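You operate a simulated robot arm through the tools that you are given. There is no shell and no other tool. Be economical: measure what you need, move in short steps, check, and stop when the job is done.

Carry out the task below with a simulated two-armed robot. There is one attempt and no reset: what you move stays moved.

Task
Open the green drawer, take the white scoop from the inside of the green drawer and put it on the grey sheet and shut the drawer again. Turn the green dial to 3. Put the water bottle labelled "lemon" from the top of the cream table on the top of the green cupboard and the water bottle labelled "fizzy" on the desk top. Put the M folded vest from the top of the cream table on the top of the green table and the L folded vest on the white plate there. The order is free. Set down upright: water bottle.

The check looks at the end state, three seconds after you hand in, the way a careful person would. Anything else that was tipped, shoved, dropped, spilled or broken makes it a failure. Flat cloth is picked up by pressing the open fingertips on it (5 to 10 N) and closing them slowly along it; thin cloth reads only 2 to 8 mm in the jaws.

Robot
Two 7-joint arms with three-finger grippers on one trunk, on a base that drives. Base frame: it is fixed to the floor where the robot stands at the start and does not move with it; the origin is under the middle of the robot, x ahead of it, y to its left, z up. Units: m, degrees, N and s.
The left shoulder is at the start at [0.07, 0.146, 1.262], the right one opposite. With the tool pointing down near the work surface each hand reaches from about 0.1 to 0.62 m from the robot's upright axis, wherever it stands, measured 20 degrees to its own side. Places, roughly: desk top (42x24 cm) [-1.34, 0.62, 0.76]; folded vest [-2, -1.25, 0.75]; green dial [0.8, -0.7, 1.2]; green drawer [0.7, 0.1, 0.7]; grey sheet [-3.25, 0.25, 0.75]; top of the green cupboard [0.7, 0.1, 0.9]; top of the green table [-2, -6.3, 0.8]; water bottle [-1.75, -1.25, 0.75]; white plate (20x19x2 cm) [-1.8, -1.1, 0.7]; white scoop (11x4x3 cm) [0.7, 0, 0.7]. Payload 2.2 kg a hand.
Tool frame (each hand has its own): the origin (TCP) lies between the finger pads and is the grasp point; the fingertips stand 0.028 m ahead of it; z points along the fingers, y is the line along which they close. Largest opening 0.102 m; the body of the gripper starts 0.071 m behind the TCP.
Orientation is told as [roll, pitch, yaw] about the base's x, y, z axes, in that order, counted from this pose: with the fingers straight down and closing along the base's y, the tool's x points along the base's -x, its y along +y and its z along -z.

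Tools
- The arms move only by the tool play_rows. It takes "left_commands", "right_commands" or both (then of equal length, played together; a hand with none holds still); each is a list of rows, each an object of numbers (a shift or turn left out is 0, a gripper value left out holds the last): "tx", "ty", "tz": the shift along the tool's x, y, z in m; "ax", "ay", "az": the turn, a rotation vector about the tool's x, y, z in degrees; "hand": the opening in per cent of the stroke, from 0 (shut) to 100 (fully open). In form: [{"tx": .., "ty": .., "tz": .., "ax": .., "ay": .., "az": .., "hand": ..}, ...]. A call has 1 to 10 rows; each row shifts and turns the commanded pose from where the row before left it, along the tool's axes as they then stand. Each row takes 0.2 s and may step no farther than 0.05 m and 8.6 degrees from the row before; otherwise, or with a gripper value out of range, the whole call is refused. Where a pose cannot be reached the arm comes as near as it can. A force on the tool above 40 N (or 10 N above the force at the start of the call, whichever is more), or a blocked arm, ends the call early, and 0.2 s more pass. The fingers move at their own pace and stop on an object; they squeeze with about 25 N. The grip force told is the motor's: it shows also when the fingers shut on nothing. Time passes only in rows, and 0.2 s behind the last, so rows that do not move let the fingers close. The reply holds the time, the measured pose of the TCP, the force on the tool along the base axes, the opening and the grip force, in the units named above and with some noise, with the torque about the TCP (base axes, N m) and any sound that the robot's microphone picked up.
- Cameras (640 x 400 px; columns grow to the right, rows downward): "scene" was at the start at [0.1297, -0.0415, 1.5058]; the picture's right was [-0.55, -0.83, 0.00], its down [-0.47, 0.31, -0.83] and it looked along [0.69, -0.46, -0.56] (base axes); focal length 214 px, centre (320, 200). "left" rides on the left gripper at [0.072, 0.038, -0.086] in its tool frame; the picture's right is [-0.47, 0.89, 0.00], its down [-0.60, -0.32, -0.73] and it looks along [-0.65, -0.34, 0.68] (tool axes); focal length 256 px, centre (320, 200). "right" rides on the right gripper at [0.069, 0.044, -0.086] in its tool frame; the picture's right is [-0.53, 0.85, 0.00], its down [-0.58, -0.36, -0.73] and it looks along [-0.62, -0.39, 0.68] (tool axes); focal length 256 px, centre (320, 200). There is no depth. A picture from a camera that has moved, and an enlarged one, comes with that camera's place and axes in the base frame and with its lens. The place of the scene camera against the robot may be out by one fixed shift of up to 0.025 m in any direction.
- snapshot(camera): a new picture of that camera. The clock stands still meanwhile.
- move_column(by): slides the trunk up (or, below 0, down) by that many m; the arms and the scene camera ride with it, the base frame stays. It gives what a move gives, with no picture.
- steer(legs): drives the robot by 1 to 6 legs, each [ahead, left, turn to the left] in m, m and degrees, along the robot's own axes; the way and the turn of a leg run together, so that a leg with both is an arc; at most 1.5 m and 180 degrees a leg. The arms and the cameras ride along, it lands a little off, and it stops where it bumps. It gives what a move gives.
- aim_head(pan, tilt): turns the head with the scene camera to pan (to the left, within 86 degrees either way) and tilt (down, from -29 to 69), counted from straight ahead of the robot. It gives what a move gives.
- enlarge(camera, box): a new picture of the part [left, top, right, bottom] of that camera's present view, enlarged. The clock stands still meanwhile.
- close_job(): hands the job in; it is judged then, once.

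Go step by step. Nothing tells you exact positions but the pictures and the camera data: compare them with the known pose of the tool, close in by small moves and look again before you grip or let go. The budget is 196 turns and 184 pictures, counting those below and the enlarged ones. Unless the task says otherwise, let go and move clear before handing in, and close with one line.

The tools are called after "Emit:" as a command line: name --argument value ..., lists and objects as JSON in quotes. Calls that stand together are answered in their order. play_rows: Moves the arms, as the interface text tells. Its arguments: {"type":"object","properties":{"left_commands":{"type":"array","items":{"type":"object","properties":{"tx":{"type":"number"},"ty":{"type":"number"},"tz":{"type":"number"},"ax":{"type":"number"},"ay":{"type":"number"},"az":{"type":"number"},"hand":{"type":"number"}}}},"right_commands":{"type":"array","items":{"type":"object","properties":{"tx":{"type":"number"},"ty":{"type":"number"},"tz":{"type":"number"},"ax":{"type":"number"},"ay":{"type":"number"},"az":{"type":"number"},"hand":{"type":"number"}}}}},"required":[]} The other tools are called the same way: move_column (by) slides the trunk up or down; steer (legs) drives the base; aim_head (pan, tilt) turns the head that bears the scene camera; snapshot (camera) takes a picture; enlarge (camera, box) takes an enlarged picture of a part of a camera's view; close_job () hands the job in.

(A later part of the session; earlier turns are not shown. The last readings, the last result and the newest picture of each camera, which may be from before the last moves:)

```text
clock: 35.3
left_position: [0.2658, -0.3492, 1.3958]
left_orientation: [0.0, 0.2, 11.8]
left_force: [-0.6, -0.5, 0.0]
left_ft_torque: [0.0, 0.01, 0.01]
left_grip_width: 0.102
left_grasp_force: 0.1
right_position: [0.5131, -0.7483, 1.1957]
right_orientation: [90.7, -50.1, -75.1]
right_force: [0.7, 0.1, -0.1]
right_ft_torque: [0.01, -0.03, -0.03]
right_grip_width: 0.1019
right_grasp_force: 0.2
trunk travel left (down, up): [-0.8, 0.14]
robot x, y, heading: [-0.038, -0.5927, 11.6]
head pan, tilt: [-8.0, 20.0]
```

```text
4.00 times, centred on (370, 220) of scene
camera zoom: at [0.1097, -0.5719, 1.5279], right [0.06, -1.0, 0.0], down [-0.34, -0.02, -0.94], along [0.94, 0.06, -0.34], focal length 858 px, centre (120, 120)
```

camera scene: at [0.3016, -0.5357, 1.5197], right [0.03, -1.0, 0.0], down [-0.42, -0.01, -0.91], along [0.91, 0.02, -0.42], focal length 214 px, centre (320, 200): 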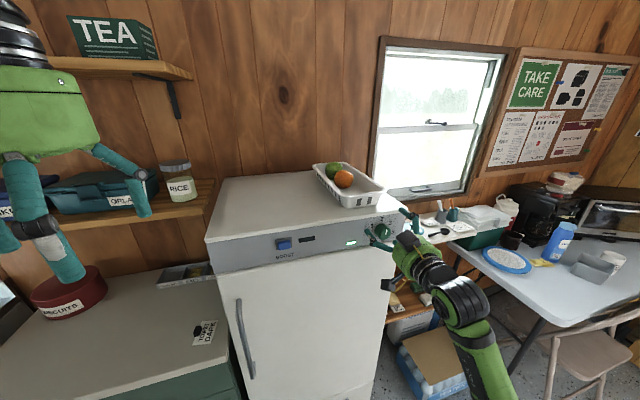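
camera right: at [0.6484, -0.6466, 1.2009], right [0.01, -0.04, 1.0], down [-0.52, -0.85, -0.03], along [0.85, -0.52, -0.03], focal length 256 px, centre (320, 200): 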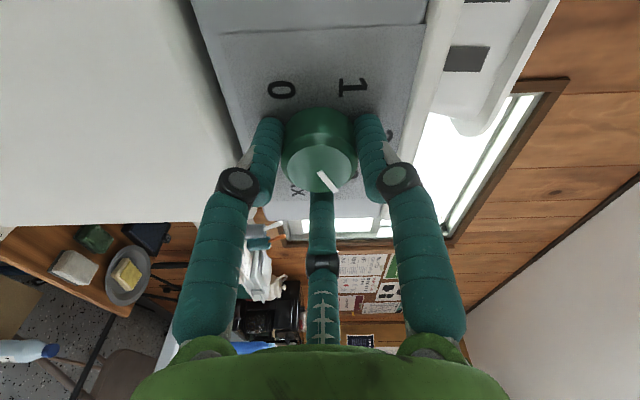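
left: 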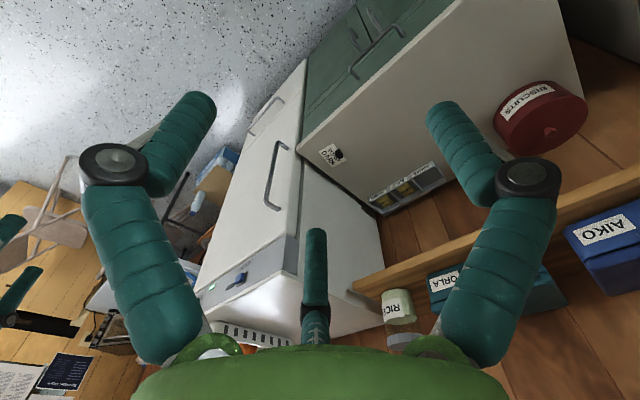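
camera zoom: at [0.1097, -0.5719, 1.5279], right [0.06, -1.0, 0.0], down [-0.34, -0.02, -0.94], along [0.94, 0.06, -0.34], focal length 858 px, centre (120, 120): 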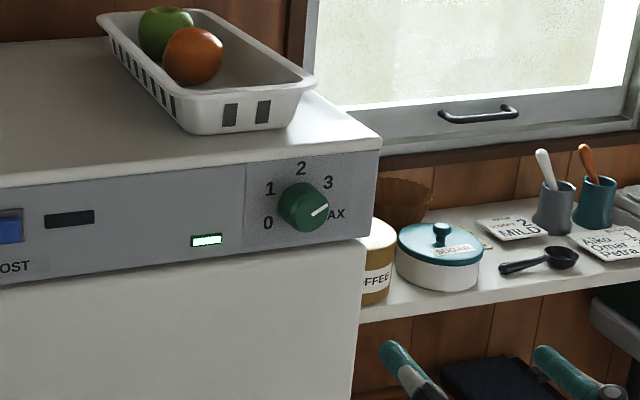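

Dial is on 3. Now to the cupboard: drive in front of the drawer with the right hand in line with its handle, lowering the trunk.

Emit:
steer --legs '[[-0.1, 0.68, 3.4]]'

Emit:
move_column --by -0.35

Emit:
aim_head --pan -10 --tilt 35

Emit:
snapshot --camera "scene"

```text
clock: 39.1
left_position: [0.0081, 0.2987, 1.396]
left_orientation: [0.1, 0.2, 14.1]
left_force: [-0.3, 0.3, 0.8]
left_ft_torque: [0.01, 0.0, 0.0]
left_grip_width: 0.102
left_grasp_force: 0.0
right_position: [0.2724, -0.0895, 1.1957]
right_orientation: [90.8, -50.0, -72.8]
right_force: [0.4, 0.0, 0.4]
right_ft_torque: [0.02, -0.02, 0.0]
right_grip_width: 0.102
right_grasp_force: 0.0
trunk travel left (down, up): [-0.8, 0.14]
robot x, y, heading: [-0.2874, 0.0474, 13.8]
head pan, tilt: [-8.0, 20.0]
```

```text
clock: 42.5
left_position: [0.0091, 0.2998, 1.046]
left_orientation: [0.0, 0.2, 14.2]
left_force: [0.4, -0.5, -0.4]
left_ft_torque: [0.02, -0.01, -0.02]
left_grip_width: 0.1019
left_grasp_force: 0.0
right_position: [0.2722, -0.0887, 0.8456]
right_orientation: [90.8, -50.1, -72.8]
right_force: [-0.3, 0.0, -0.1]
right_ft_torque: [-0.01, 0.01, -0.02]
right_grip_width: 0.1021
right_grasp_force: 0.0
trunk travel left (down, up): [-0.45, 0.49]
robot x, y, heading: [-0.2841, 0.0445, 14.3]
head pan, tilt: [-8.0, 20.0]
```

```text
clock: 43.3
left_position: [0.0075, 0.2999, 1.0452]
left_orientation: [0.0, 0.2, 14.2]
left_force: [0.2, 0.2, -0.7]
left_ft_torque: [-0.05, -0.01, 0.04]
left_grip_width: 0.1018
left_grasp_force: 0.0
right_position: [0.2719, -0.089, 0.8467]
right_orientation: [90.9, -50.1, -72.7]
right_force: [-0.1, -0.3, 0.5]
right_ft_torque: [0.03, -0.01, 0.02]
right_grip_width: 0.1018
right_grasp_force: 0.1
trunk travel left (down, up): [-0.45, 0.49]
robot x, y, heading: [-0.2871, 0.0422, 14.5]
head pan, tilt: [-10.0, 35.0]
```

```text
149 pictures are left
camera scene: at [-0.1436, 0.0678, 1.1541], right [0.07, -1.0, 0.0], down [-0.57, -0.04, -0.82], along [0.82, 0.06, -0.57], focal length 214 px, centre (320, 200)
```

scene: 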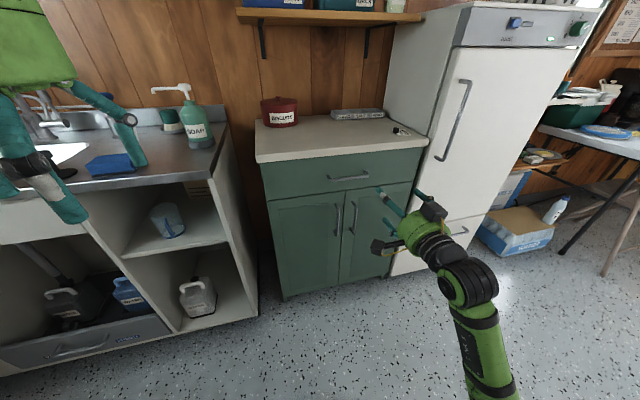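

The handle is near (0.52, 0.02, 0.79). I'll roll the right hand so the fingers close vertically and look with its camera.

Emit:
play_rows --right_commands '[{"az": 8.4}, {"az": 8.4}, {"az": 8.4}, {"az": 8.4}, {"az": 8.4}, {"az": 8}, {}]'

Emit:
snapshot --camera "right"

Emit:
enlarge --camera "scene" --box '[260, 130, 420, 230]'

```text
clock: 44.9
left_position: [0.0082, 0.2985, 1.0462]
left_orientation: [0.0, 0.1, 14.3]
left_force: [-0.5, 0.3, -0.1]
left_ft_torque: [0.0, 0.01, 0.02]
left_grip_width: 0.1017
left_grasp_force: 0.0
right_position: [0.2717, -0.088, 0.8453]
right_orientation: [90.6, 0.1, -72.0]
right_force: [-0.9, 0.6, -0.1]
right_ft_torque: [-0.04, -0.01, -0.02]
right_grip_width: 0.1018
right_grasp_force: 0.0
trunk travel left (down, up): [-0.45, 0.49]
robot x, y, heading: [-0.2881, 0.0431, 14.2]
head pan, tilt: [-10.0, 35.0]
```

```text
148 pictures are left
camera right: at [0.1675, -0.0479, 0.89], right [0.16, -0.51, 0.84], down [-0.52, -0.77, -0.37], along [0.84, -0.38, -0.39], focal length 256 px, centre (320, 200)
```

right: 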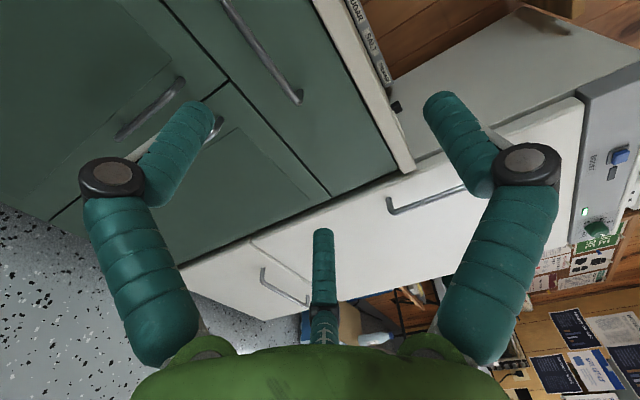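

```text
4.00 times, centred on (340, 180) of scene
camera zoom: at [-0.1436, 0.0677, 1.1541], right [0.07, -1.0, 0.0], down [-0.57, -0.04, -0.82], along [0.82, 0.06, -0.57], focal length 858 px, centre (240, 280)
```

zoom: 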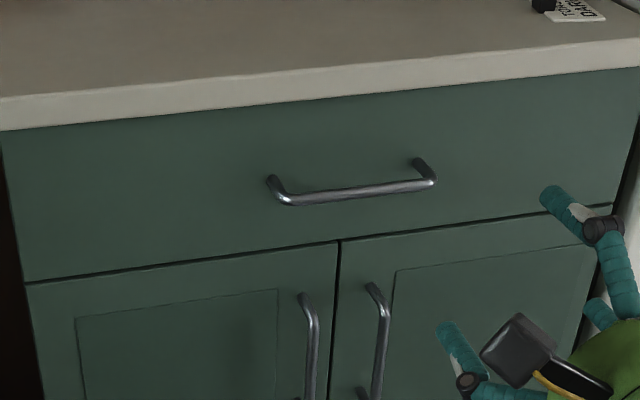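

The handle's centre is about (0.54, 0.01, 0.77). I'll lower the trunk 7 cm, drive 0.17 ahead and re-measure.

Emit:
move_column --by -0.07

Emit:
steer --legs '[[0.16, 0.015, 1.5]]'

Emit:
snapshot --camera "right"

Emit:
snapshot --camera "scene"

```text
clock: 46.0
left_position: [0.0066, 0.2992, 0.9757]
left_orientation: [0.1, 0.1, 14.1]
left_force: [-0.5, -0.3, 0.3]
left_ft_torque: [0.0, 0.02, -0.04]
left_grip_width: 0.1021
left_grasp_force: 0.0
right_position: [0.2721, -0.0864, 0.7755]
right_orientation: [90.5, -0.1, -72.1]
right_force: [0.1, 0.3, -0.2]
right_ft_torque: [0.02, 0.01, -0.02]
right_grip_width: 0.1019
right_grasp_force: 0.1
trunk travel left (down, up): [-0.38, 0.56]
robot x, y, heading: [-0.2849, 0.0385, 14.1]
head pan, tilt: [-10.0, 35.0]
```

```text
clock: 47.4
left_position: [0.1509, 0.3636, 0.976]
left_orientation: [-0.1, 0.3, 15.6]
left_force: [0.6, 0.6, -0.6]
left_ft_torque: [-0.03, 0.02, 0.02]
left_grip_width: 0.102
left_grasp_force: 0.1
right_position: [0.4242, -0.0187, 0.7751]
right_orientation: [90.5, -0.1, -70.6]
right_force: [1.3, -0.7, -0.8]
right_ft_torque: [-0.01, -0.01, 0.02]
right_grip_width: 0.1019
right_grasp_force: 0.1
trunk travel left (down, up): [-0.38, 0.56]
robot x, y, heading: [-0.1354, 0.0967, 15.6]
head pan, tilt: [-10.0, 35.0]
```

```text
146 pictures are left
camera right: at [0.3193, 0.0192, 0.8195], right [0.17, -0.51, 0.85], down [-0.5, -0.79, -0.37], along [0.85, -0.36, -0.38], focal length 256 px, centre (320, 200)
```

right: 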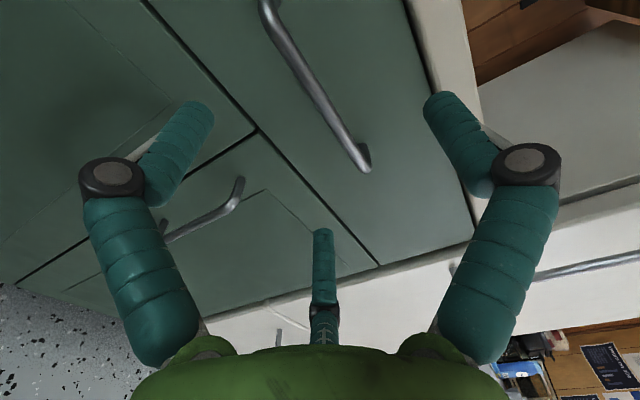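

```text
145 pictures are left
camera scene: at [0.0056, 0.1262, 1.084], right [0.1, -1.0, 0.0], down [-0.57, -0.06, -0.82], along [0.81, 0.08, -0.57], focal length 214 px, centre (320, 200)
```

scene: 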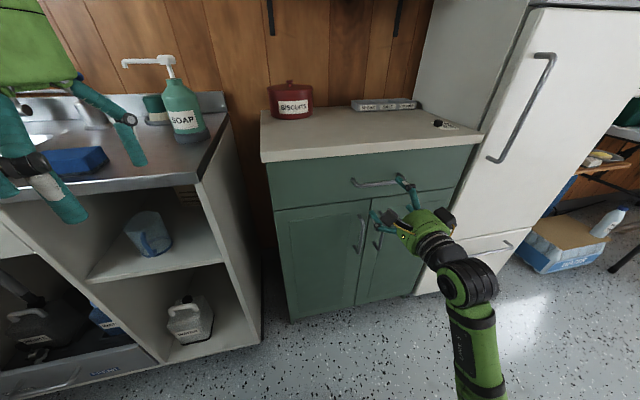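

Triangulated: bar centre ≈ (0.54, 0.01, 0.7715), about 0.12 ahead of the hand. Drive 6 cm closer, straighten a bit, then extend.

Emit:
steer --legs '[[0.06, 0, 0]]'

Emit:
play_rows --right_commands '[{"ay": -3, "ty": -0.0035}, {}]'

Emit:
snapshot --camera "right"

```text
clock: 48.4
left_position: [0.2083, 0.3781, 0.9759]
left_orientation: [0.0, 0.2, 15.7]
left_force: [-0.1, 0.4, -0.1]
left_ft_torque: [0.0, 0.04, -0.01]
left_grip_width: 0.1019
left_grasp_force: 0.1
right_position: [0.4817, -0.0018, 0.775]
right_orientation: [90.5, 0.0, -70.6]
right_force: [0.0, -0.1, -0.6]
right_ft_torque: [0.01, -0.03, 0.0]
right_grip_width: 0.1021
right_grasp_force: 0.1
trunk travel left (down, up): [-0.38, 0.56]
robot x, y, heading: [-0.0818, 0.1104, 15.8]
head pan, tilt: [-10.0, 35.0]
```

```text
clock: 49.0
left_position: [0.2074, 0.3768, 0.9751]
left_orientation: [-0.1, 0.2, 15.8]
left_force: [0.0, -0.1, 0.4]
left_ft_torque: [-0.01, 0.0, 0.01]
left_grip_width: 0.1021
left_grasp_force: 0.1
right_position: [0.4814, -0.0029, 0.7711]
right_orientation: [90.5, -0.1, -73.6]
right_force: [0.1, 0.5, 0.2]
right_ft_torque: [-0.01, 0.03, 0.03]
right_grip_width: 0.102
right_grasp_force: 0.1
trunk travel left (down, up): [-0.38, 0.56]
robot x, y, heading: [-0.0809, 0.1106, 15.7]
head pan, tilt: [-10.0, 35.0]
```

```text
144 pictures are left
camera right: at [0.378, 0.0402, 0.8161], right [0.14, -0.51, 0.85], down [-0.54, -0.76, -0.37], along [0.83, -0.4, -0.38], focal length 256 px, centre (320, 200)
```

right: 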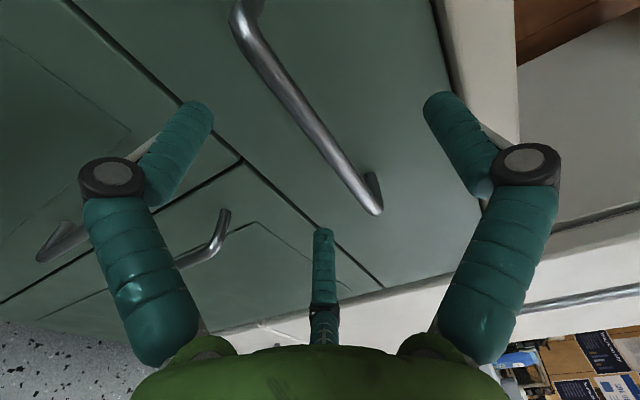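

Emit:
play_rows --right_commands '[{"tz": 0.02, "hand": 60}, {"tz": 0.018}, {}]'

Emit:
snapshot --camera "right"

Emit:
enlarge --camera "scene" --box '[330, 140, 490, 240]'

```text
clock: 49.8
left_position: [0.2073, 0.3775, 0.9766]
left_orientation: [-0.1, 0.0, 15.6]
left_force: [0.2, -0.6, 0.9]
left_ft_torque: [0.0, -0.01, 0.0]
left_grip_width: 0.1021
left_grasp_force: 0.0
right_position: [0.5163, 0.0086, 0.7731]
right_orientation: [90.5, 0.0, -73.5]
right_force: [0.2, 0.6, -0.2]
right_ft_torque: [-0.03, -0.01, -0.02]
right_grip_width: 0.0612
right_grasp_force: 0.0
trunk travel left (down, up): [-0.38, 0.56]
robot x, y, heading: [-0.0827, 0.1157, 15.5]
head pan, tilt: [-10.0, 35.0]
```

```text
143 pictures are left
camera right: at [0.4131, 0.0503, 0.8166], right [0.14, -0.51, 0.85], down [-0.54, -0.76, -0.37], along [0.83, -0.4, -0.38], focal length 256 px, centre (320, 200)
```

right: 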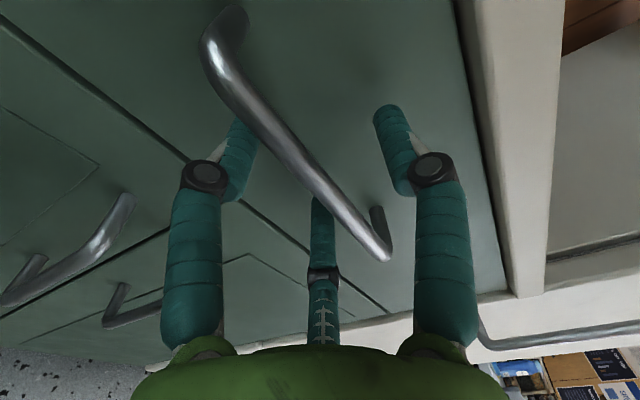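

```text
4.00 times, centred on (410, 190) of scene
camera zoom: at [0.0618, 0.1418, 1.0841], right [0.1, -1.0, 0.0], down [-0.57, -0.06, -0.82], along [0.82, 0.08, -0.57], focal length 858 px, centre (-40, 240)
```

zoom: 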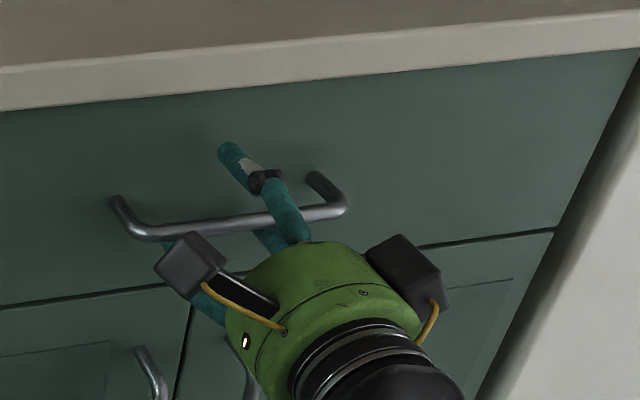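

The bar lies between the fingers. Closing.

Emit:
play_rows --right_commands '[{"hand": 30}, {"hand": 0}, {}, {}]'

Emit:
snapshot --camera "right"

```text
clock: 50.8
left_position: [0.2074, 0.3767, 0.9752]
left_orientation: [0.0, 0.1, 15.7]
left_force: [-0.9, -0.9, -0.6]
left_ft_torque: [-0.03, -0.02, -0.02]
left_grip_width: 0.1021
left_grasp_force: 0.1
right_position: [0.5166, 0.0079, 0.7721]
right_orientation: [90.2, 0.1, -73.5]
right_force: [-3.9, -2.9, -8.1]
right_ft_torque: [0.04, -0.04, -0.52]
right_grip_width: 0.0172
right_grasp_force: 42.5
trunk travel left (down, up): [-0.38, 0.56]
robot x, y, heading: [-0.0788, 0.1123, 15.8]
head pan, tilt: [-10.0, 35.0]
```

```text
141 pictures are left
camera right: at [0.4137, 0.0497, 0.8153], right [0.15, -0.51, 0.85], down [-0.54, -0.76, -0.37], along [0.83, -0.4, -0.39], focal length 256 px, centre (320, 200)
```

right: 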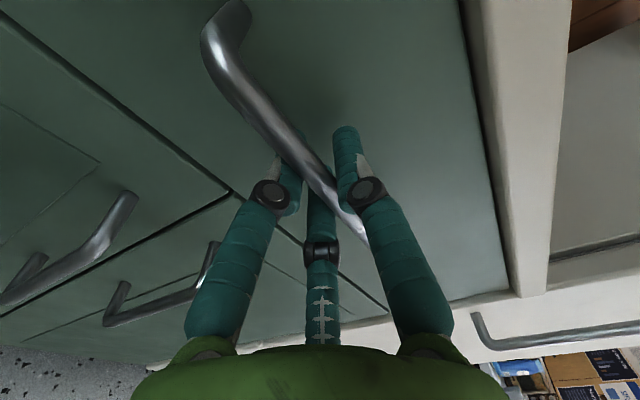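

Gripped the bar (17 mm). Pulling by backing the base.

Emit:
steer --legs '[[-0.1, 0, 0]]'

Emit:
snapshot --camera "scene"

```text
clock: 51.9
left_position: [0.1126, 0.349, 0.9761]
left_orientation: [0.2, 0.2, 15.7]
left_force: [0.1, -0.9, -0.2]
left_ft_torque: [0.03, -0.03, -0.02]
left_grip_width: 0.1018
left_grasp_force: 0.0
right_position: [0.4238, -0.0243, 0.7704]
right_orientation: [90.5, 0.0, -74.0]
right_force: [8.3, -19.4, -5.7]
right_ft_torque: [0.01, -0.02, 0.41]
right_grip_width: 0.017
right_grasp_force: 42.6
trunk travel left (down, up): [-0.38, 0.56]
robot x, y, heading: [-0.1763, 0.0867, 15.7]
head pan, tilt: [-10.0, 35.0]
```

```text
140 pictures are left
camera scene: at [-0.0308, 0.1121, 1.0839], right [0.1, -1.0, 0.0], down [-0.57, -0.05, -0.82], along [0.81, 0.08, -0.57], focal length 214 px, centre (320, 200)
```

scene: 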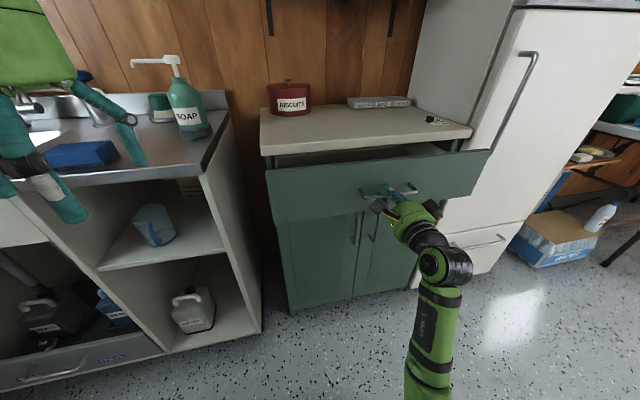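

The drawer slides along about 19°. Pulling further with a slight sidestep.

Emit:
steer --legs '[[-0.13, -0.013, 0]]'

Emit:
snapshot --camera "scene"

```text
clock: 53.2
left_position: [-0.0056, 0.3071, 0.9742]
left_orientation: [-0.3, 0.2, 15.6]
left_force: [1.3, 0.3, 0.2]
left_ft_torque: [0.02, -0.03, 0.01]
left_grip_width: 0.1018
left_grasp_force: 0.1
right_position: [0.3022, -0.0619, 0.77]
right_orientation: [90.2, 0.0, -73.5]
right_force: [-6.3, 23.1, -12.8]
right_ft_torque: [0.11, -0.03, 0.53]
right_grip_width: 0.017
right_grasp_force: 42.7
trunk travel left (down, up): [-0.38, 0.56]
robot x, y, heading: [-0.2923, 0.0408, 15.7]
head pan, tilt: [-10.0, 35.0]
```

```text
139 pictures are left
camera scene: at [-0.1504, 0.072, 1.0839], right [0.1, -1.0, 0.0], down [-0.57, -0.06, -0.82], along [0.81, 0.08, -0.57], focal length 214 px, centre (320, 200)
```

scene: 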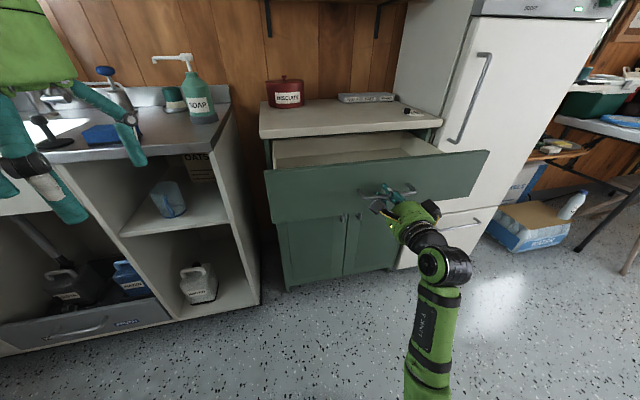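

Emit:
steer --legs '[[-0.1, 0.004, 0]]'

Emit:
aim_head --pan -6 --tilt 42

Emit:
snapshot --camera "scene"

```text
clock: 54.5
left_position: [-0.1076, 0.279, 0.9756]
left_orientation: [0.0, 0.2, 15.5]
left_force: [-0.4, -0.1, 1.0]
left_ft_torque: [-0.03, 0.0, 0.0]
left_grip_width: 0.102
left_grasp_force: 0.0
right_position: [0.2039, -0.0957, 0.7713]
right_orientation: [90.4, -0.1, -74.4]
right_force: [0.5, -4.3, 0.1]
right_ft_torque: [0.15, 0.02, 0.78]
right_grip_width: 0.0173
right_grasp_force: 42.3
trunk travel left (down, up): [-0.38, 0.56]
robot x, y, heading: [-0.3913, 0.0172, 15.5]
head pan, tilt: [-10.0, 35.0]
stopped in leg 1: the force on the tool passed its limit at 45 N (the readings are from after the stop); the commanded pose is now the measured one
```

```text
clock: 55.2
left_position: [-0.1065, 0.28, 0.9753]
left_orientation: [0.0, 0.1, 15.7]
left_force: [0.0, -1.0, 0.9]
left_ft_torque: [0.0, 0.01, 0.01]
left_grip_width: 0.1018
left_grasp_force: 0.1
right_position: [0.2041, -0.094, 0.7709]
right_orientation: [90.4, -0.1, -74.5]
right_force: [0.0, -3.7, -0.4]
right_ft_torque: [0.17, 0.09, 0.27]
right_grip_width: 0.0169
right_grasp_force: 42.7
trunk travel left (down, up): [-0.38, 0.56]
robot x, y, heading: [-0.3977, 0.0145, 15.6]
head pan, tilt: [-6.0, 42.0]
```

```text
138 pictures are left
camera scene: at [-0.2576, 0.0492, 1.0736], right [0.16, -0.99, 0.0], down [-0.66, -0.11, -0.74], along [0.73, 0.12, -0.67], focal length 214 px, centre (320, 200)
```

scene: 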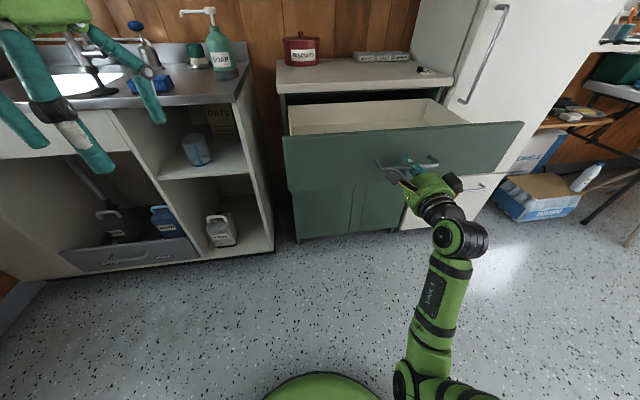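

The drawer is fully open. Release, back off, raise the trunk and look inside.

Emit:
play_rows --right_commands '[{"hand": 70}, {"hand": 100}, {"tz": -0.02}, {}]'

Emit:
steer --legs '[[-0.08, 0, 0]]'

Emit:
move_column --by 0.4

Emit:
snapshot --camera "scene"

```text
clock: 56.2
left_position: [-0.1071, 0.2802, 0.9762]
left_orientation: [0.0, 0.2, 15.6]
left_force: [0.1, 0.1, 0.4]
left_ft_torque: [0.03, 0.03, 0.01]
left_grip_width: 0.1019
left_grasp_force: 0.0
right_position: [0.1842, -0.1001, 0.77]
right_orientation: [90.3, -0.1, -74.4]
right_force: [0.7, 0.2, -0.7]
right_ft_torque: [-0.01, 0.02, -0.01]
right_grip_width: 0.1018
right_grasp_force: 0.2
trunk travel left (down, up): [-0.38, 0.56]
robot x, y, heading: [-0.3948, 0.0162, 15.5]
head pan, tilt: [-6.0, 42.0]
```

```text
clock: 57.2
left_position: [-0.1883, 0.2589, 0.9765]
left_orientation: [0.1, 0.0, 15.8]
left_force: [-0.2, 0.2, 0.3]
left_ft_torque: [0.01, -0.03, 0.02]
left_grip_width: 0.1021
left_grasp_force: 0.1
right_position: [0.1054, -0.1211, 0.771]
right_orientation: [90.4, -0.2, -74.3]
right_force: [-0.6, 0.7, 0.2]
right_ft_torque: [0.04, -0.02, -0.01]
right_grip_width: 0.1022
right_grasp_force: 0.1
trunk travel left (down, up): [-0.38, 0.56]
robot x, y, heading: [-0.4727, -0.007, 15.8]
head pan, tilt: [-6.0, 42.0]
```

```text
clock: 61.1
left_position: [-0.1865, 0.2595, 1.3764]
left_orientation: [0.0, 0.1, 15.7]
left_force: [-0.5, 0.0, -0.2]
left_ft_torque: [0.0, 0.03, 0.03]
left_grip_width: 0.1017
left_grasp_force: 0.0
right_position: [0.1053, -0.1218, 1.1717]
right_orientation: [90.3, -0.2, -74.4]
right_force: [0.4, 0.8, 0.5]
right_ft_torque: [0.0, 0.01, 0.01]
right_grip_width: 0.1019
right_grasp_force: 0.0
trunk travel left (down, up): [-0.78, 0.16]
robot x, y, heading: [-0.4751, -0.0034, 15.7]
head pan, tilt: [-6.0, 42.0]
```

```text
137 pictures are left
camera scene: at [-0.3366, 0.0281, 1.4735], right [0.17, -0.99, 0.0], down [-0.66, -0.11, -0.74], along [0.73, 0.12, -0.67], focal length 214 px, centre (320, 200)
```

scene: 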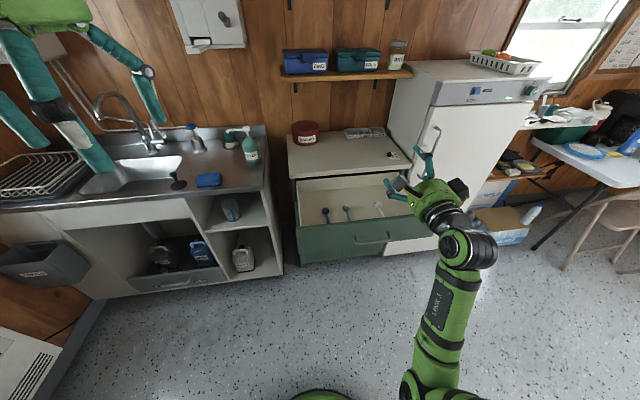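

Emit:
enlarge --camera "scene" --box '[280, 165, 440, 265]'

```text
4.00 times, centred on (360, 215) of scene
camera zoom: at [-0.3366, 0.0281, 1.4735], right [0.17, -0.99, 0.0], down [-0.66, -0.11, -0.74], along [0.73, 0.12, -0.67], focal length 858 px, centre (160, 140)
```

zoom: 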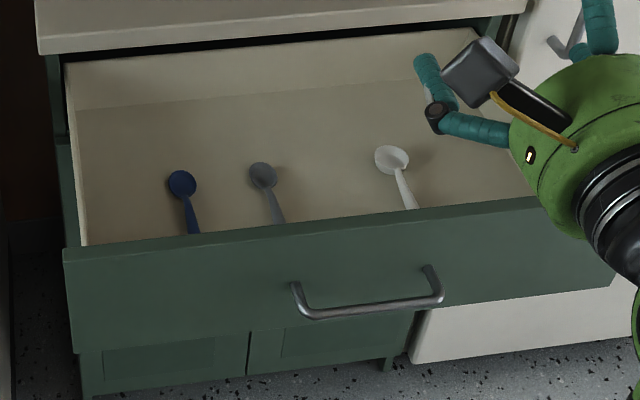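

The white scoop lies at about (0.50, -0.14), handle towards the front. I'll turn the right hand back to pointing down to pick it.

Emit:
play_rows --right_commands '[{"az": -8.5}, {"az": -8.5}, {"az": -8.5}, {"az": -8.5}, {"az": -8.5}, {"az": -8.5}, {"az": -8.5}, {"az": -8.5}, {"az": -8.5}, {"az": -8.5}]'

Emit:
play_rows --right_commands '[{"ay": 8.5}, {"ay": 8.5}, {"ay": 8.5}, {"ay": 8.5}, {"ay": 8.5}, {"ay": 8.5}, {"ay": 8.5}, {"ay": 8.5}, {"ay": 8.5}, {"ay": 8.5}]'

Emit:
play_rows --right_commands '[{"ay": 5, "az": -5}, {}]'

Emit:
snapshot --camera "right"

```text
clock: 63.3
left_position: [-0.1874, 0.2596, 1.3755]
left_orientation: [0.0, 0.1, 15.7]
left_force: [-0.5, -0.1, -0.4]
left_ft_torque: [0.0, 0.01, -0.01]
left_grip_width: 0.1021
left_grasp_force: 0.1
right_position: [0.1055, -0.1216, 1.1693]
right_orientation: [91.6, -76.6, -74.8]
right_force: [-0.7, -1.5, -0.4]
right_ft_torque: [-0.02, 0.01, 0.0]
right_grip_width: 0.1022
right_grasp_force: 0.1
right hand out of reach, approached as far as the arm can: row 9, 10
trunk travel left (down, up): [-0.78, 0.16]
robot x, y, heading: [-0.4731, -0.0058, 15.7]
head pan, tilt: [-6.0, 42.0]
```

```text
clock: 65.5
left_position: [-0.1868, 0.26, 1.3762]
left_orientation: [-0.1, 0.2, 15.7]
left_force: [0.2, 0.4, -1.0]
left_ft_torque: [-0.03, 0.04, 0.01]
left_grip_width: 0.1019
left_grasp_force: 0.1
right_position: [0.1063, -0.1192, 1.1711]
right_orientation: [13.5, -5.1, 15.6]
right_force: [1.0, 0.0, 0.7]
right_ft_torque: [-0.01, 0.01, 0.03]
right_grip_width: 0.1018
right_grasp_force: 0.0
trunk travel left (down, up): [-0.78, 0.16]
robot x, y, heading: [-0.4745, -0.0058, 15.6]
head pan, tilt: [-6.0, 42.0]
```

```text
clock: 66.1
left_position: [-0.1862, 0.2589, 1.3758]
left_orientation: [-0.1, 0.2, 15.7]
left_force: [0.8, 0.5, -1.1]
left_ft_torque: [0.0, -0.02, 0.03]
left_grip_width: 0.1017
left_grasp_force: 0.2
right_position: [0.1072, -0.1205, 1.17]
right_orientation: [13.2, -1.4, 21.7]
right_force: [0.6, 0.4, -0.7]
right_ft_torque: [-0.03, 0.04, -0.03]
right_grip_width: 0.1021
right_grasp_force: 0.0
trunk travel left (down, up): [-0.78, 0.16]
robot x, y, heading: [-0.4735, -0.0061, 15.4]
head pan, tilt: [-6.0, 42.0]
```

```text
135 pictures are left
camera right: at [0.0312, -0.1252, 1.2639], right [0.19, 0.96, 0.21], down [0.71, -0.28, 0.64], along [0.67, 0.03, -0.74], focal length 256 px, centre (320, 200)
```

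right: 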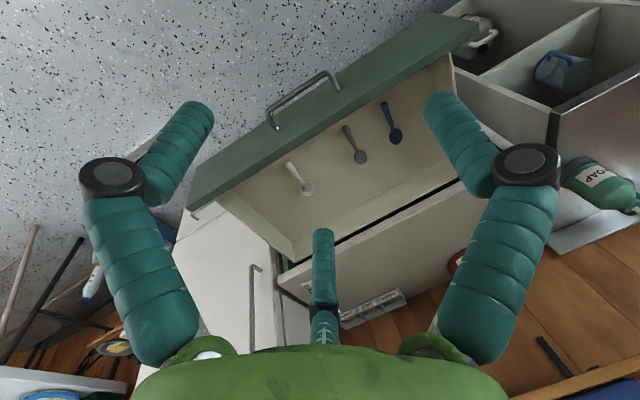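

Scoop bowl triangulates to about (0.487, -0.131, 0.70). I'll square the hand, pull it in a bit and drive so that it comes within reach.

Emit:
play_rows --right_commands '[{"ax": 7, "ay": 1.4}, {"ax": 6.2, "az": 5}, {"tx": 0.035, "ty": 0.02}, {"tx": 0.035, "ty": 0.02}, {"tx": 0.03, "ty": 0.02}, {}]'

Emit:
steer --legs '[[0, -0.18, 0], [0.33, 0, 1]]'

Emit:
snapshot --camera "scene"

Emit:
snapshot --camera "right"

```text
clock: 67.5
left_position: [-0.1871, 0.2584, 1.3746]
left_orientation: [0.0, 0.2, 15.7]
left_force: [0.3, 0.4, 0.4]
left_ft_torque: [0.04, 0.0, 0.01]
left_grip_width: 0.1019
left_grasp_force: 0.1
right_position: [-0.0074, -0.0935, 1.172]
right_orientation: [0.0, 0.3, 16.8]
right_force: [-0.1, -0.4, -1.0]
right_ft_torque: [-0.01, 0.01, -0.01]
right_grip_width: 0.1021
right_grasp_force: 0.0
trunk travel left (down, up): [-0.78, 0.16]
robot x, y, heading: [-0.4749, -0.0091, 15.4]
head pan, tilt: [-6.0, 42.0]
```

```text
clock: 70.8
left_position: [0.1738, 0.1808, 1.3769]
left_orientation: [0.0, 0.0, 16.7]
left_force: [-0.2, 0.6, 1.1]
left_ft_torque: [-0.02, 0.0, -0.03]
left_grip_width: 0.102
left_grasp_force: 0.1
right_position: [0.3588, -0.1671, 1.1743]
right_orientation: [0.1, -0.1, 17.7]
right_force: [-0.7, 0.8, -0.3]
right_ft_torque: [0.02, -0.03, 0.0]
right_grip_width: 0.1018
right_grasp_force: 0.0
trunk travel left (down, up): [-0.78, 0.16]
robot x, y, heading: [-0.1062, -0.0881, 16.7]
head pan, tilt: [-6.0, 42.0]
```

```text
134 pictures are left
camera scene: at [0.0269, -0.0524, 1.4738], right [0.18, -0.98, 0.0], down [-0.66, -0.12, -0.74], along [0.73, 0.14, -0.67], focal length 214 px, centre (320, 200)
```

scene: 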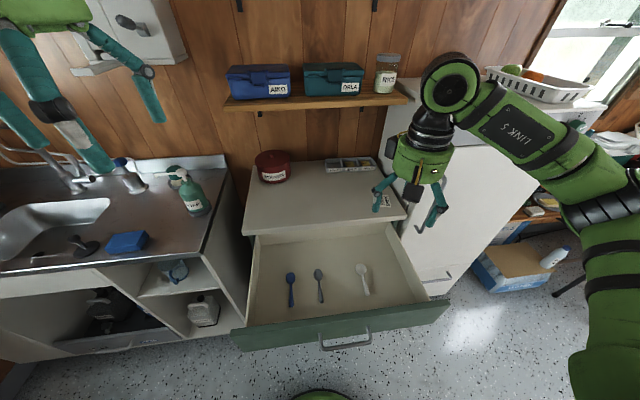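

```text
133 pictures are left
camera right: at [0.2793, -0.1465, 1.2603], right [0.25, 0.97, 0.0], down [0.66, -0.17, 0.73], along [0.71, -0.18, -0.68], focal length 256 px, centre (320, 200)
```

right: 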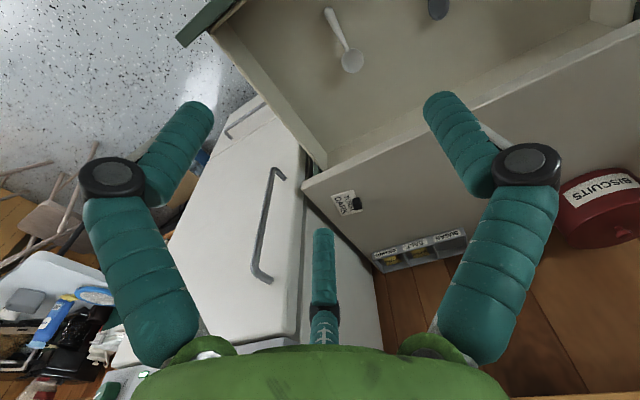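

Bowl at (0.477, -0.130, ~0.705), handle direction ~18°, matching the hand yaw. Moving over and descending.

Emit:
play_rows --right_commands '[{"tx": -0.042, "hand": 75}, {"tx": -0.042}, {"tx": -0.04}, {"tz": 0.05}, {"tz": 0.05}, {"tz": 0.05}, {"tz": 0.05}, {"tz": 0.05}, {"tz": 0.05}, {}]'

Emit:
snapshot --camera "right"

Emit:
enlarge --camera "scene" --box '[240, 190, 480, 340]'

```text
clock: 73.0
left_position: [0.1761, 0.1809, 1.3765]
left_orientation: [0.0, 0.0, 16.6]
left_force: [-0.2, 0.0, -0.2]
left_ft_torque: [-0.03, -0.02, -0.02]
left_grip_width: 0.1022
left_grasp_force: 0.0
right_position: [0.4807, -0.1297, 0.872]
right_orientation: [0.0, 0.2, 17.8]
right_force: [0.2, -0.6, 0.0]
right_ft_torque: [0.02, 0.01, -0.01]
right_grip_width: 0.0764
right_grasp_force: 0.1
trunk travel left (down, up): [-0.78, 0.16]
robot x, y, heading: [-0.1082, -0.0885, 16.7]
head pan, tilt: [-6.0, 42.0]
```

```text
132 pictures are left
camera right: at [0.4, -0.1085, 0.9586], right [0.25, 0.97, 0.0], down [0.66, -0.17, 0.73], along [0.71, -0.18, -0.68], focal length 256 px, centre (320, 200)
```

right: 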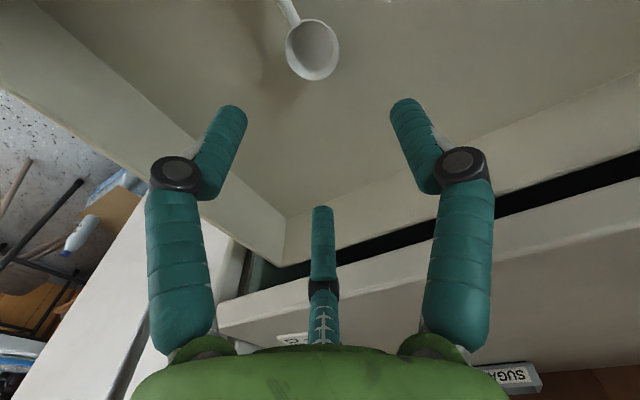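

```text
2.67 times, centred on (360, 265) of scene
camera zoom: at [0.029, -0.0521, 1.4736], right [0.18, -0.98, 0.0], down [-0.66, -0.12, -0.74], along [0.73, 0.14, -0.67], focal length 572 px, centre (213, 27)
```

zoom: 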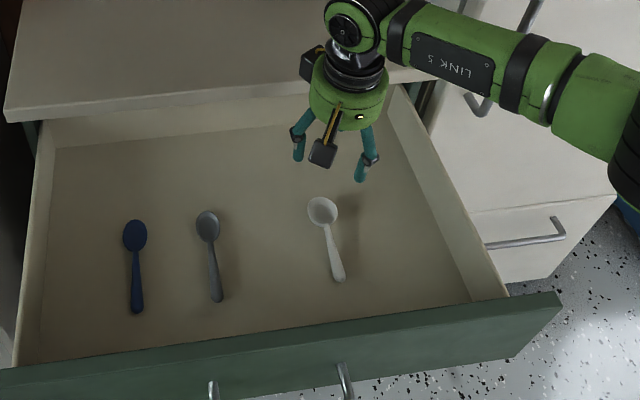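

Emit:
play_rows --right_commands '[{"tx": 0.01, "hand": 65}, {"tz": 0.05}, {"tz": 0.05}, {}]'

Emit:
snapshot --camera "right"

Emit:
enlarge --camera "scene" --box '[280, 200, 440, 300]'

```text
clock: 74.0
left_position: [0.1743, 0.181, 1.3763]
left_orientation: [-0.1, 0.2, 16.6]
left_force: [-0.2, -0.2, 0.2]
left_ft_torque: [0.0, 0.0, 0.03]
left_grip_width: 0.1019
left_grasp_force: 0.0
right_position: [0.4677, -0.1328, 0.7711]
right_orientation: [0.0, 0.1, 17.8]
right_force: [0.1, 1.3, -0.4]
right_ft_torque: [-0.01, -0.01, -0.01]
right_grip_width: 0.0664
right_grasp_force: 0.2
trunk travel left (down, up): [-0.78, 0.16]
robot x, y, heading: [-0.1052, -0.0857, 16.6]
head pan, tilt: [-6.0, 42.0]
```

```text
130 pictures are left
camera right: at [0.3889, -0.1115, 0.8591], right [0.25, 0.97, 0.0], down [0.66, -0.17, 0.73], along [0.71, -0.18, -0.68], focal length 256 px, centre (320, 200)
```

right: 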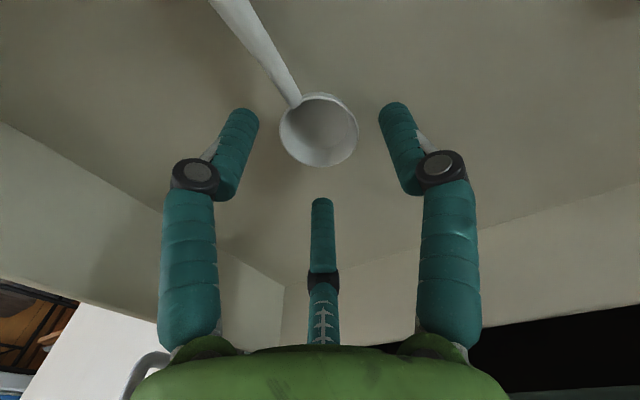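

```text
4.00 times, centred on (360, 250) of scene
camera zoom: at [0.0286, -0.0523, 1.4737], right [0.18, -0.98, 0.0], down [-0.66, -0.12, -0.74], along [0.73, 0.14, -0.67], focal length 858 px, centre (160, 0)
```

zoom: 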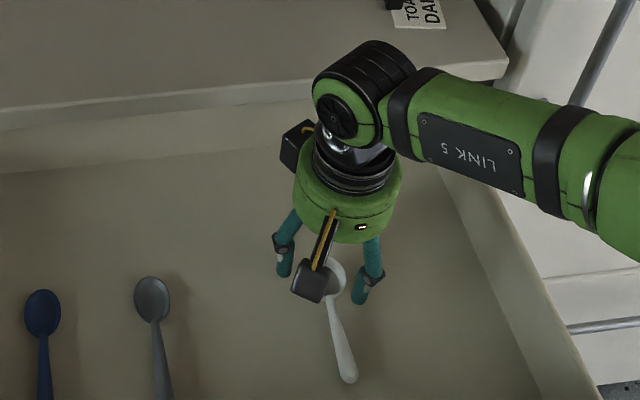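

Emit:
play_rows --right_commands '[{"tz": 0.02}, {"tz": 0.02}, {}]'

Emit:
snapshot --camera "right"

```text
clock: 74.7
left_position: [0.1688, 0.1803, 1.3784]
left_orientation: [0.1, -0.2, 16.5]
left_force: [-0.3, -0.1, 0.8]
left_ft_torque: [0.02, 0.04, 0.01]
left_grip_width: 0.1022
left_grasp_force: 0.1
right_position: [0.4782, -0.1338, 0.7481]
right_orientation: [-0.2, -1.5, 17.5]
right_force: [0.3, -8.9, 48.0]
right_ft_torque: [-1.24, 0.97, 0.15]
right_grip_width: 0.0324
right_grasp_force: 44.6
trunk travel left (down, up): [-0.78, 0.16]
robot x, y, heading: [-0.1059, -0.0868, 16.5]
head pan, tilt: [-6.0, 42.0]
stopped in row 3 (right hand): the force on the tool passed its limit at 51 N (the readings are from after the stop); the commanded pose is now the measured one
```

```text
128 pictures are left
camera right: at [0.3963, -0.1135, 0.8337], right [0.26, 0.97, 0.01], down [0.64, -0.18, 0.75], along [0.72, -0.19, -0.67], focal length 256 px, centre (320, 200)
```

right: 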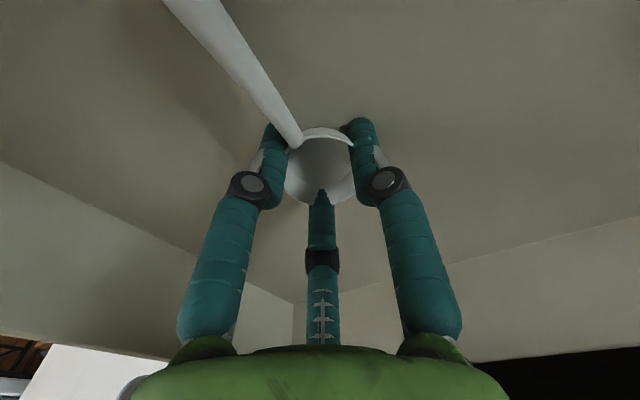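

The tips touched the drawer floor (z≈0.72) and the fingers have closed on the bowl. I'll hold the grip and relieve upward.

Emit:
play_rows --right_commands '[{"tz": -0.008, "hand": 0}, {}, {}]'

Emit:
snapshot --camera "right"

```text
clock: 75.5
left_position: [0.1716, 0.1805, 1.3756]
left_orientation: [0.0, 0.0, 16.6]
left_force: [0.6, 0.4, 0.5]
left_ft_torque: [0.0, -0.01, 0.0]
left_grip_width: 0.102
left_grasp_force: 0.0
right_position: [0.472, -0.1319, 0.7474]
right_orientation: [0.2, -0.6, 17.7]
right_force: [3.1, -6.9, 16.7]
right_ft_torque: [-0.58, 0.28, 0.16]
right_grip_width: 0.0337
right_grasp_force: 24.8
trunk travel left (down, up): [-0.78, 0.16]
robot x, y, heading: [-0.1055, -0.0894, 16.5]
head pan, tilt: [-6.0, 42.0]
```

```text
127 pictures are left
camera right: at [0.3923, -0.1116, 0.8346], right [0.25, 0.97, 0.01], down [0.65, -0.18, 0.74], along [0.71, -0.18, -0.68], focal length 256 px, centre (320, 200)
```

right: 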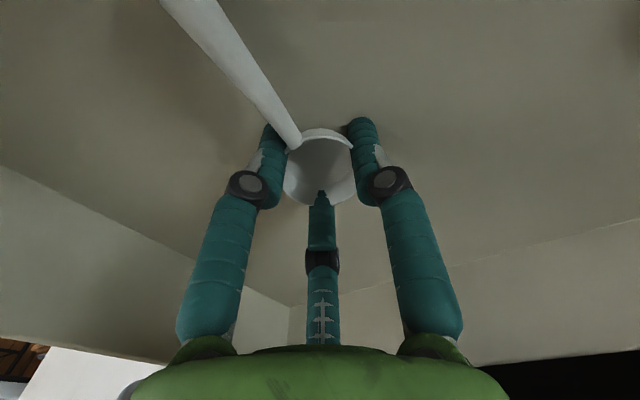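

Grip holds the bowl (34 mm). Lifting slowly.

Emit:
play_rows --right_commands '[{"tz": -0.01}, {"tz": -0.02}, {"tz": -0.03}, {"tz": -0.04}, {}]'

Emit:
snapshot --camera "right"

Emit:
snapshot --camera "scene"

```text
clock: 76.7
left_position: [0.1747, 0.1825, 1.376]
left_orientation: [0.0, 0.2, 16.7]
left_force: [0.6, -0.1, -0.8]
left_ft_torque: [-0.03, 0.02, -0.02]
left_grip_width: 0.1019
left_grasp_force: 0.1
right_position: [0.4739, -0.1307, 0.8465]
right_orientation: [0.1, -0.5, 17.7]
right_force: [-0.4, 0.5, -0.1]
right_ft_torque: [0.01, 0.0, -0.02]
right_grip_width: 0.0335
right_grasp_force: 25.1
trunk travel left (down, up): [-0.78, 0.16]
robot x, y, heading: [-0.1066, -0.0884, 16.8]
head pan, tilt: [-6.0, 42.0]
```

```text
126 pictures are left
camera right: at [0.3928, -0.11, 0.9332], right [0.25, 0.97, 0.01], down [0.65, -0.18, 0.74], along [0.71, -0.18, -0.68], focal length 256 px, centre (320, 200)
```

right: 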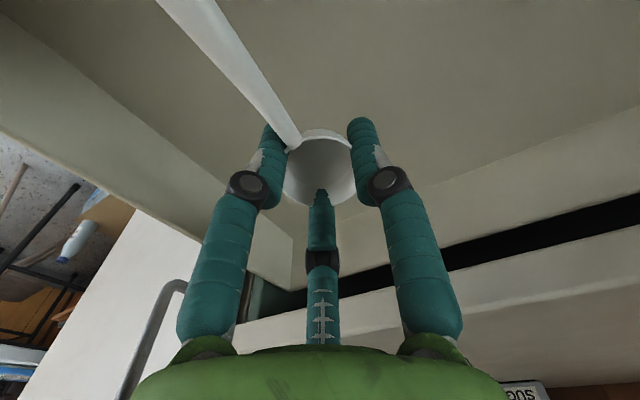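

```text
125 pictures are left
camera scene: at [0.0294, -0.052, 1.4735], right [0.18, -0.98, 0.0], down [-0.66, -0.12, -0.74], along [0.73, 0.14, -0.67], focal length 214 px, centre (320, 200)
```

scene: 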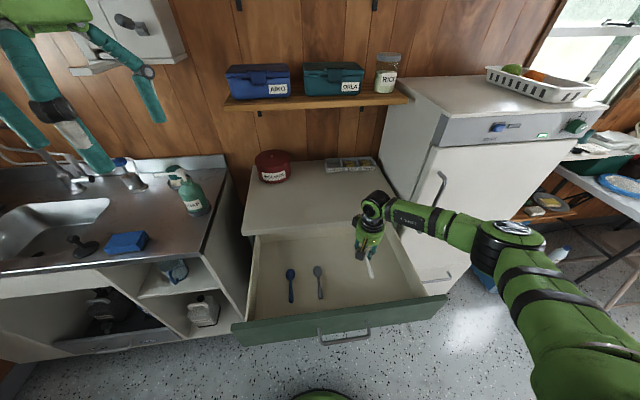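

Scoop in hand. Next: lift the right hand and pull it in, back the robot off, and prepare the left hand as a tilted closed fist to push the drawer shut.

Emit:
play_rows --right_commands '[{"tz": -0.05}, {"tz": -0.05}, {"tz": -0.05}, {"tz": -0.05}, {"tz": -0.05, "tx": 0.03}, {"tz": -0.05, "tx": 0.04}, {"tx": 0.04}, {"tx": 0.04}]' --left_commands '[{"hand": 0}, {}, {}, {}, {}, {}, {}, {}]'

Emit:
steer --legs '[[-0.4, 0, 0.5]]'

Emit:
play_rows --left_commands '[{"ay": -8.5, "ty": -0.03}, {"ay": -8.5, "ty": -0.03}, {"ay": -8.5, "ty": -0.03}, {"ay": -8.5, "ty": -0.03}, {"ay": -8.5, "ty": -0.03}, {"ay": -8.5}, {"ay": -8.5}, {}]'

Emit:
snapshot --camera "scene"

```text
refused: row 5 steps farther than a row can; nothing moved
```

```text
clock: 78.1
left_position: [0.0564, 0.1459, 1.3742]
left_orientation: [-0.1, 0.2, 16.7]
left_force: [-1.4, -0.1, 0.2]
left_ft_torque: [0.06, -0.09, 0.0]
left_grip_width: 0.102
left_grasp_force: 0.1
right_position: [0.3654, -0.1615, 0.8524]
right_orientation: [0.5, -2.7, 17.7]
right_force: [13.5, 3.7, -3.6]
right_ft_torque: [0.24, -0.66, 0.09]
right_grip_width: 0.0339
right_grasp_force: 24.9
trunk travel left (down, up): [-0.78, 0.16]
robot x, y, heading: [-0.2283, -0.1226, 16.5]
head pan, tilt: [-6.0, 42.0]
stopped in leg 1: the force on the tool passed its limit at 54 N (the readings are from after the stop); the commanded pose is now the measured one
```

```text
clock: 79.9
left_position: [0.1082, 0.0089, 1.3765]
left_orientation: [-2.4, -58.1, 20.2]
left_force: [-0.3, 0.2, -0.4]
left_ft_torque: [0.0, 0.03, 0.01]
left_grip_width: 0.102
left_grasp_force: 0.0
right_position: [0.3647, -0.1622, 0.8507]
right_orientation: [0.4, -2.1, 17.7]
right_force: [18.2, 4.8, 1.2]
right_ft_torque: [0.12, -0.4, 0.09]
right_grip_width: 0.0335
right_grasp_force: 25.0
trunk travel left (down, up): [-0.78, 0.16]
robot x, y, heading: [-0.2232, -0.1247, 16.8]
head pan, tilt: [-6.0, 42.0]
```

```text
124 pictures are left
camera scene: at [-0.0968, -0.0868, 1.4561], right [0.2, -0.98, 0.0], down [-0.8, -0.17, -0.58], along [0.57, 0.12, -0.82], focal length 214 px, centre (320, 200)
```

scene: 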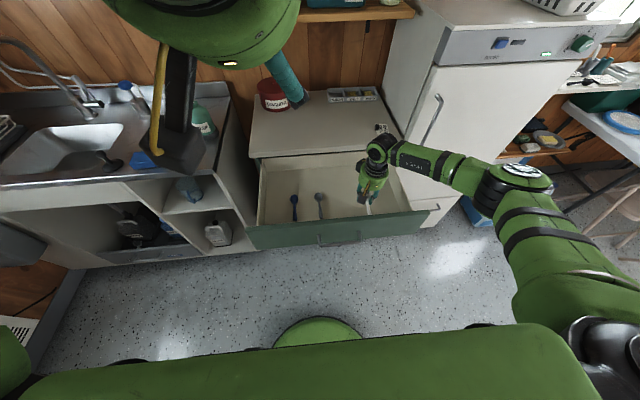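

The drive was blocked by the hand still in the drawer. I'll ease forward, then lift the right hand out in legal steps.

Emit:
play_rows --right_commands '[{"tx": -0.015}, {"tz": -0.045}, {"tz": -0.05}, {"tz": -0.05}, {"tz": -0.05}, {"tz": -0.05}, {"tz": -0.05}, {}]'

Emit:
snapshot --camera "right"

Emit:
snapshot --camera "scene"

```text
clock: 81.7
left_position: [0.1055, 0.0068, 1.3777]
left_orientation: [-2.1, -58.3, 19.8]
left_force: [-0.7, 0.3, -0.1]
left_ft_torque: [0.0, -0.02, -0.04]
left_grip_width: 0.1019
left_grasp_force: 0.1
right_position: [0.3647, -0.1606, 1.146]
right_orientation: [0.3, -2.0, 17.8]
right_force: [0.4, -0.1, -0.3]
right_ft_torque: [0.04, -0.03, 0.0]
right_grip_width: 0.033
right_grasp_force: 25.2
trunk travel left (down, up): [-0.78, 0.16]
robot x, y, heading: [-0.2261, -0.1203, 16.5]
head pan, tilt: [-6.0, 42.0]
```

```text
123 pictures are left
camera right: at [0.2825, -0.1421, 1.2313], right [0.25, 0.97, 0.02], down [0.64, -0.18, 0.75], along [0.73, -0.17, -0.66], focal length 256 px, centre (320, 200)
```

right: 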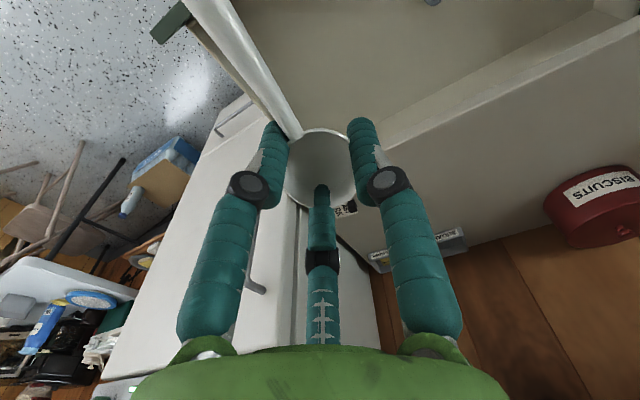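

```text
122 pictures are left
camera scene: at [-0.1003, -0.0872, 1.4564], right [0.21, -0.98, 0.0], down [-0.8, -0.17, -0.58], along [0.57, 0.12, -0.81], focal length 214 px, centre (320, 200)
```

scene: 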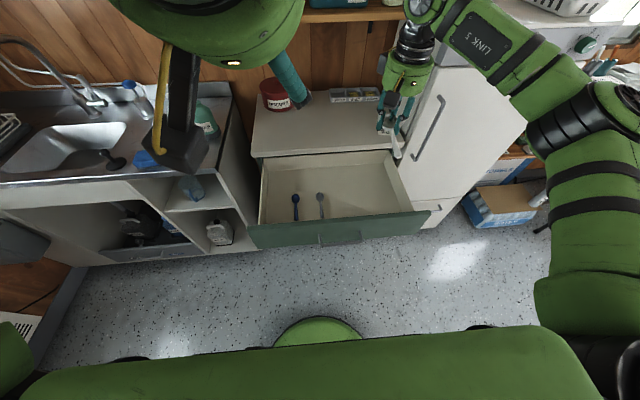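

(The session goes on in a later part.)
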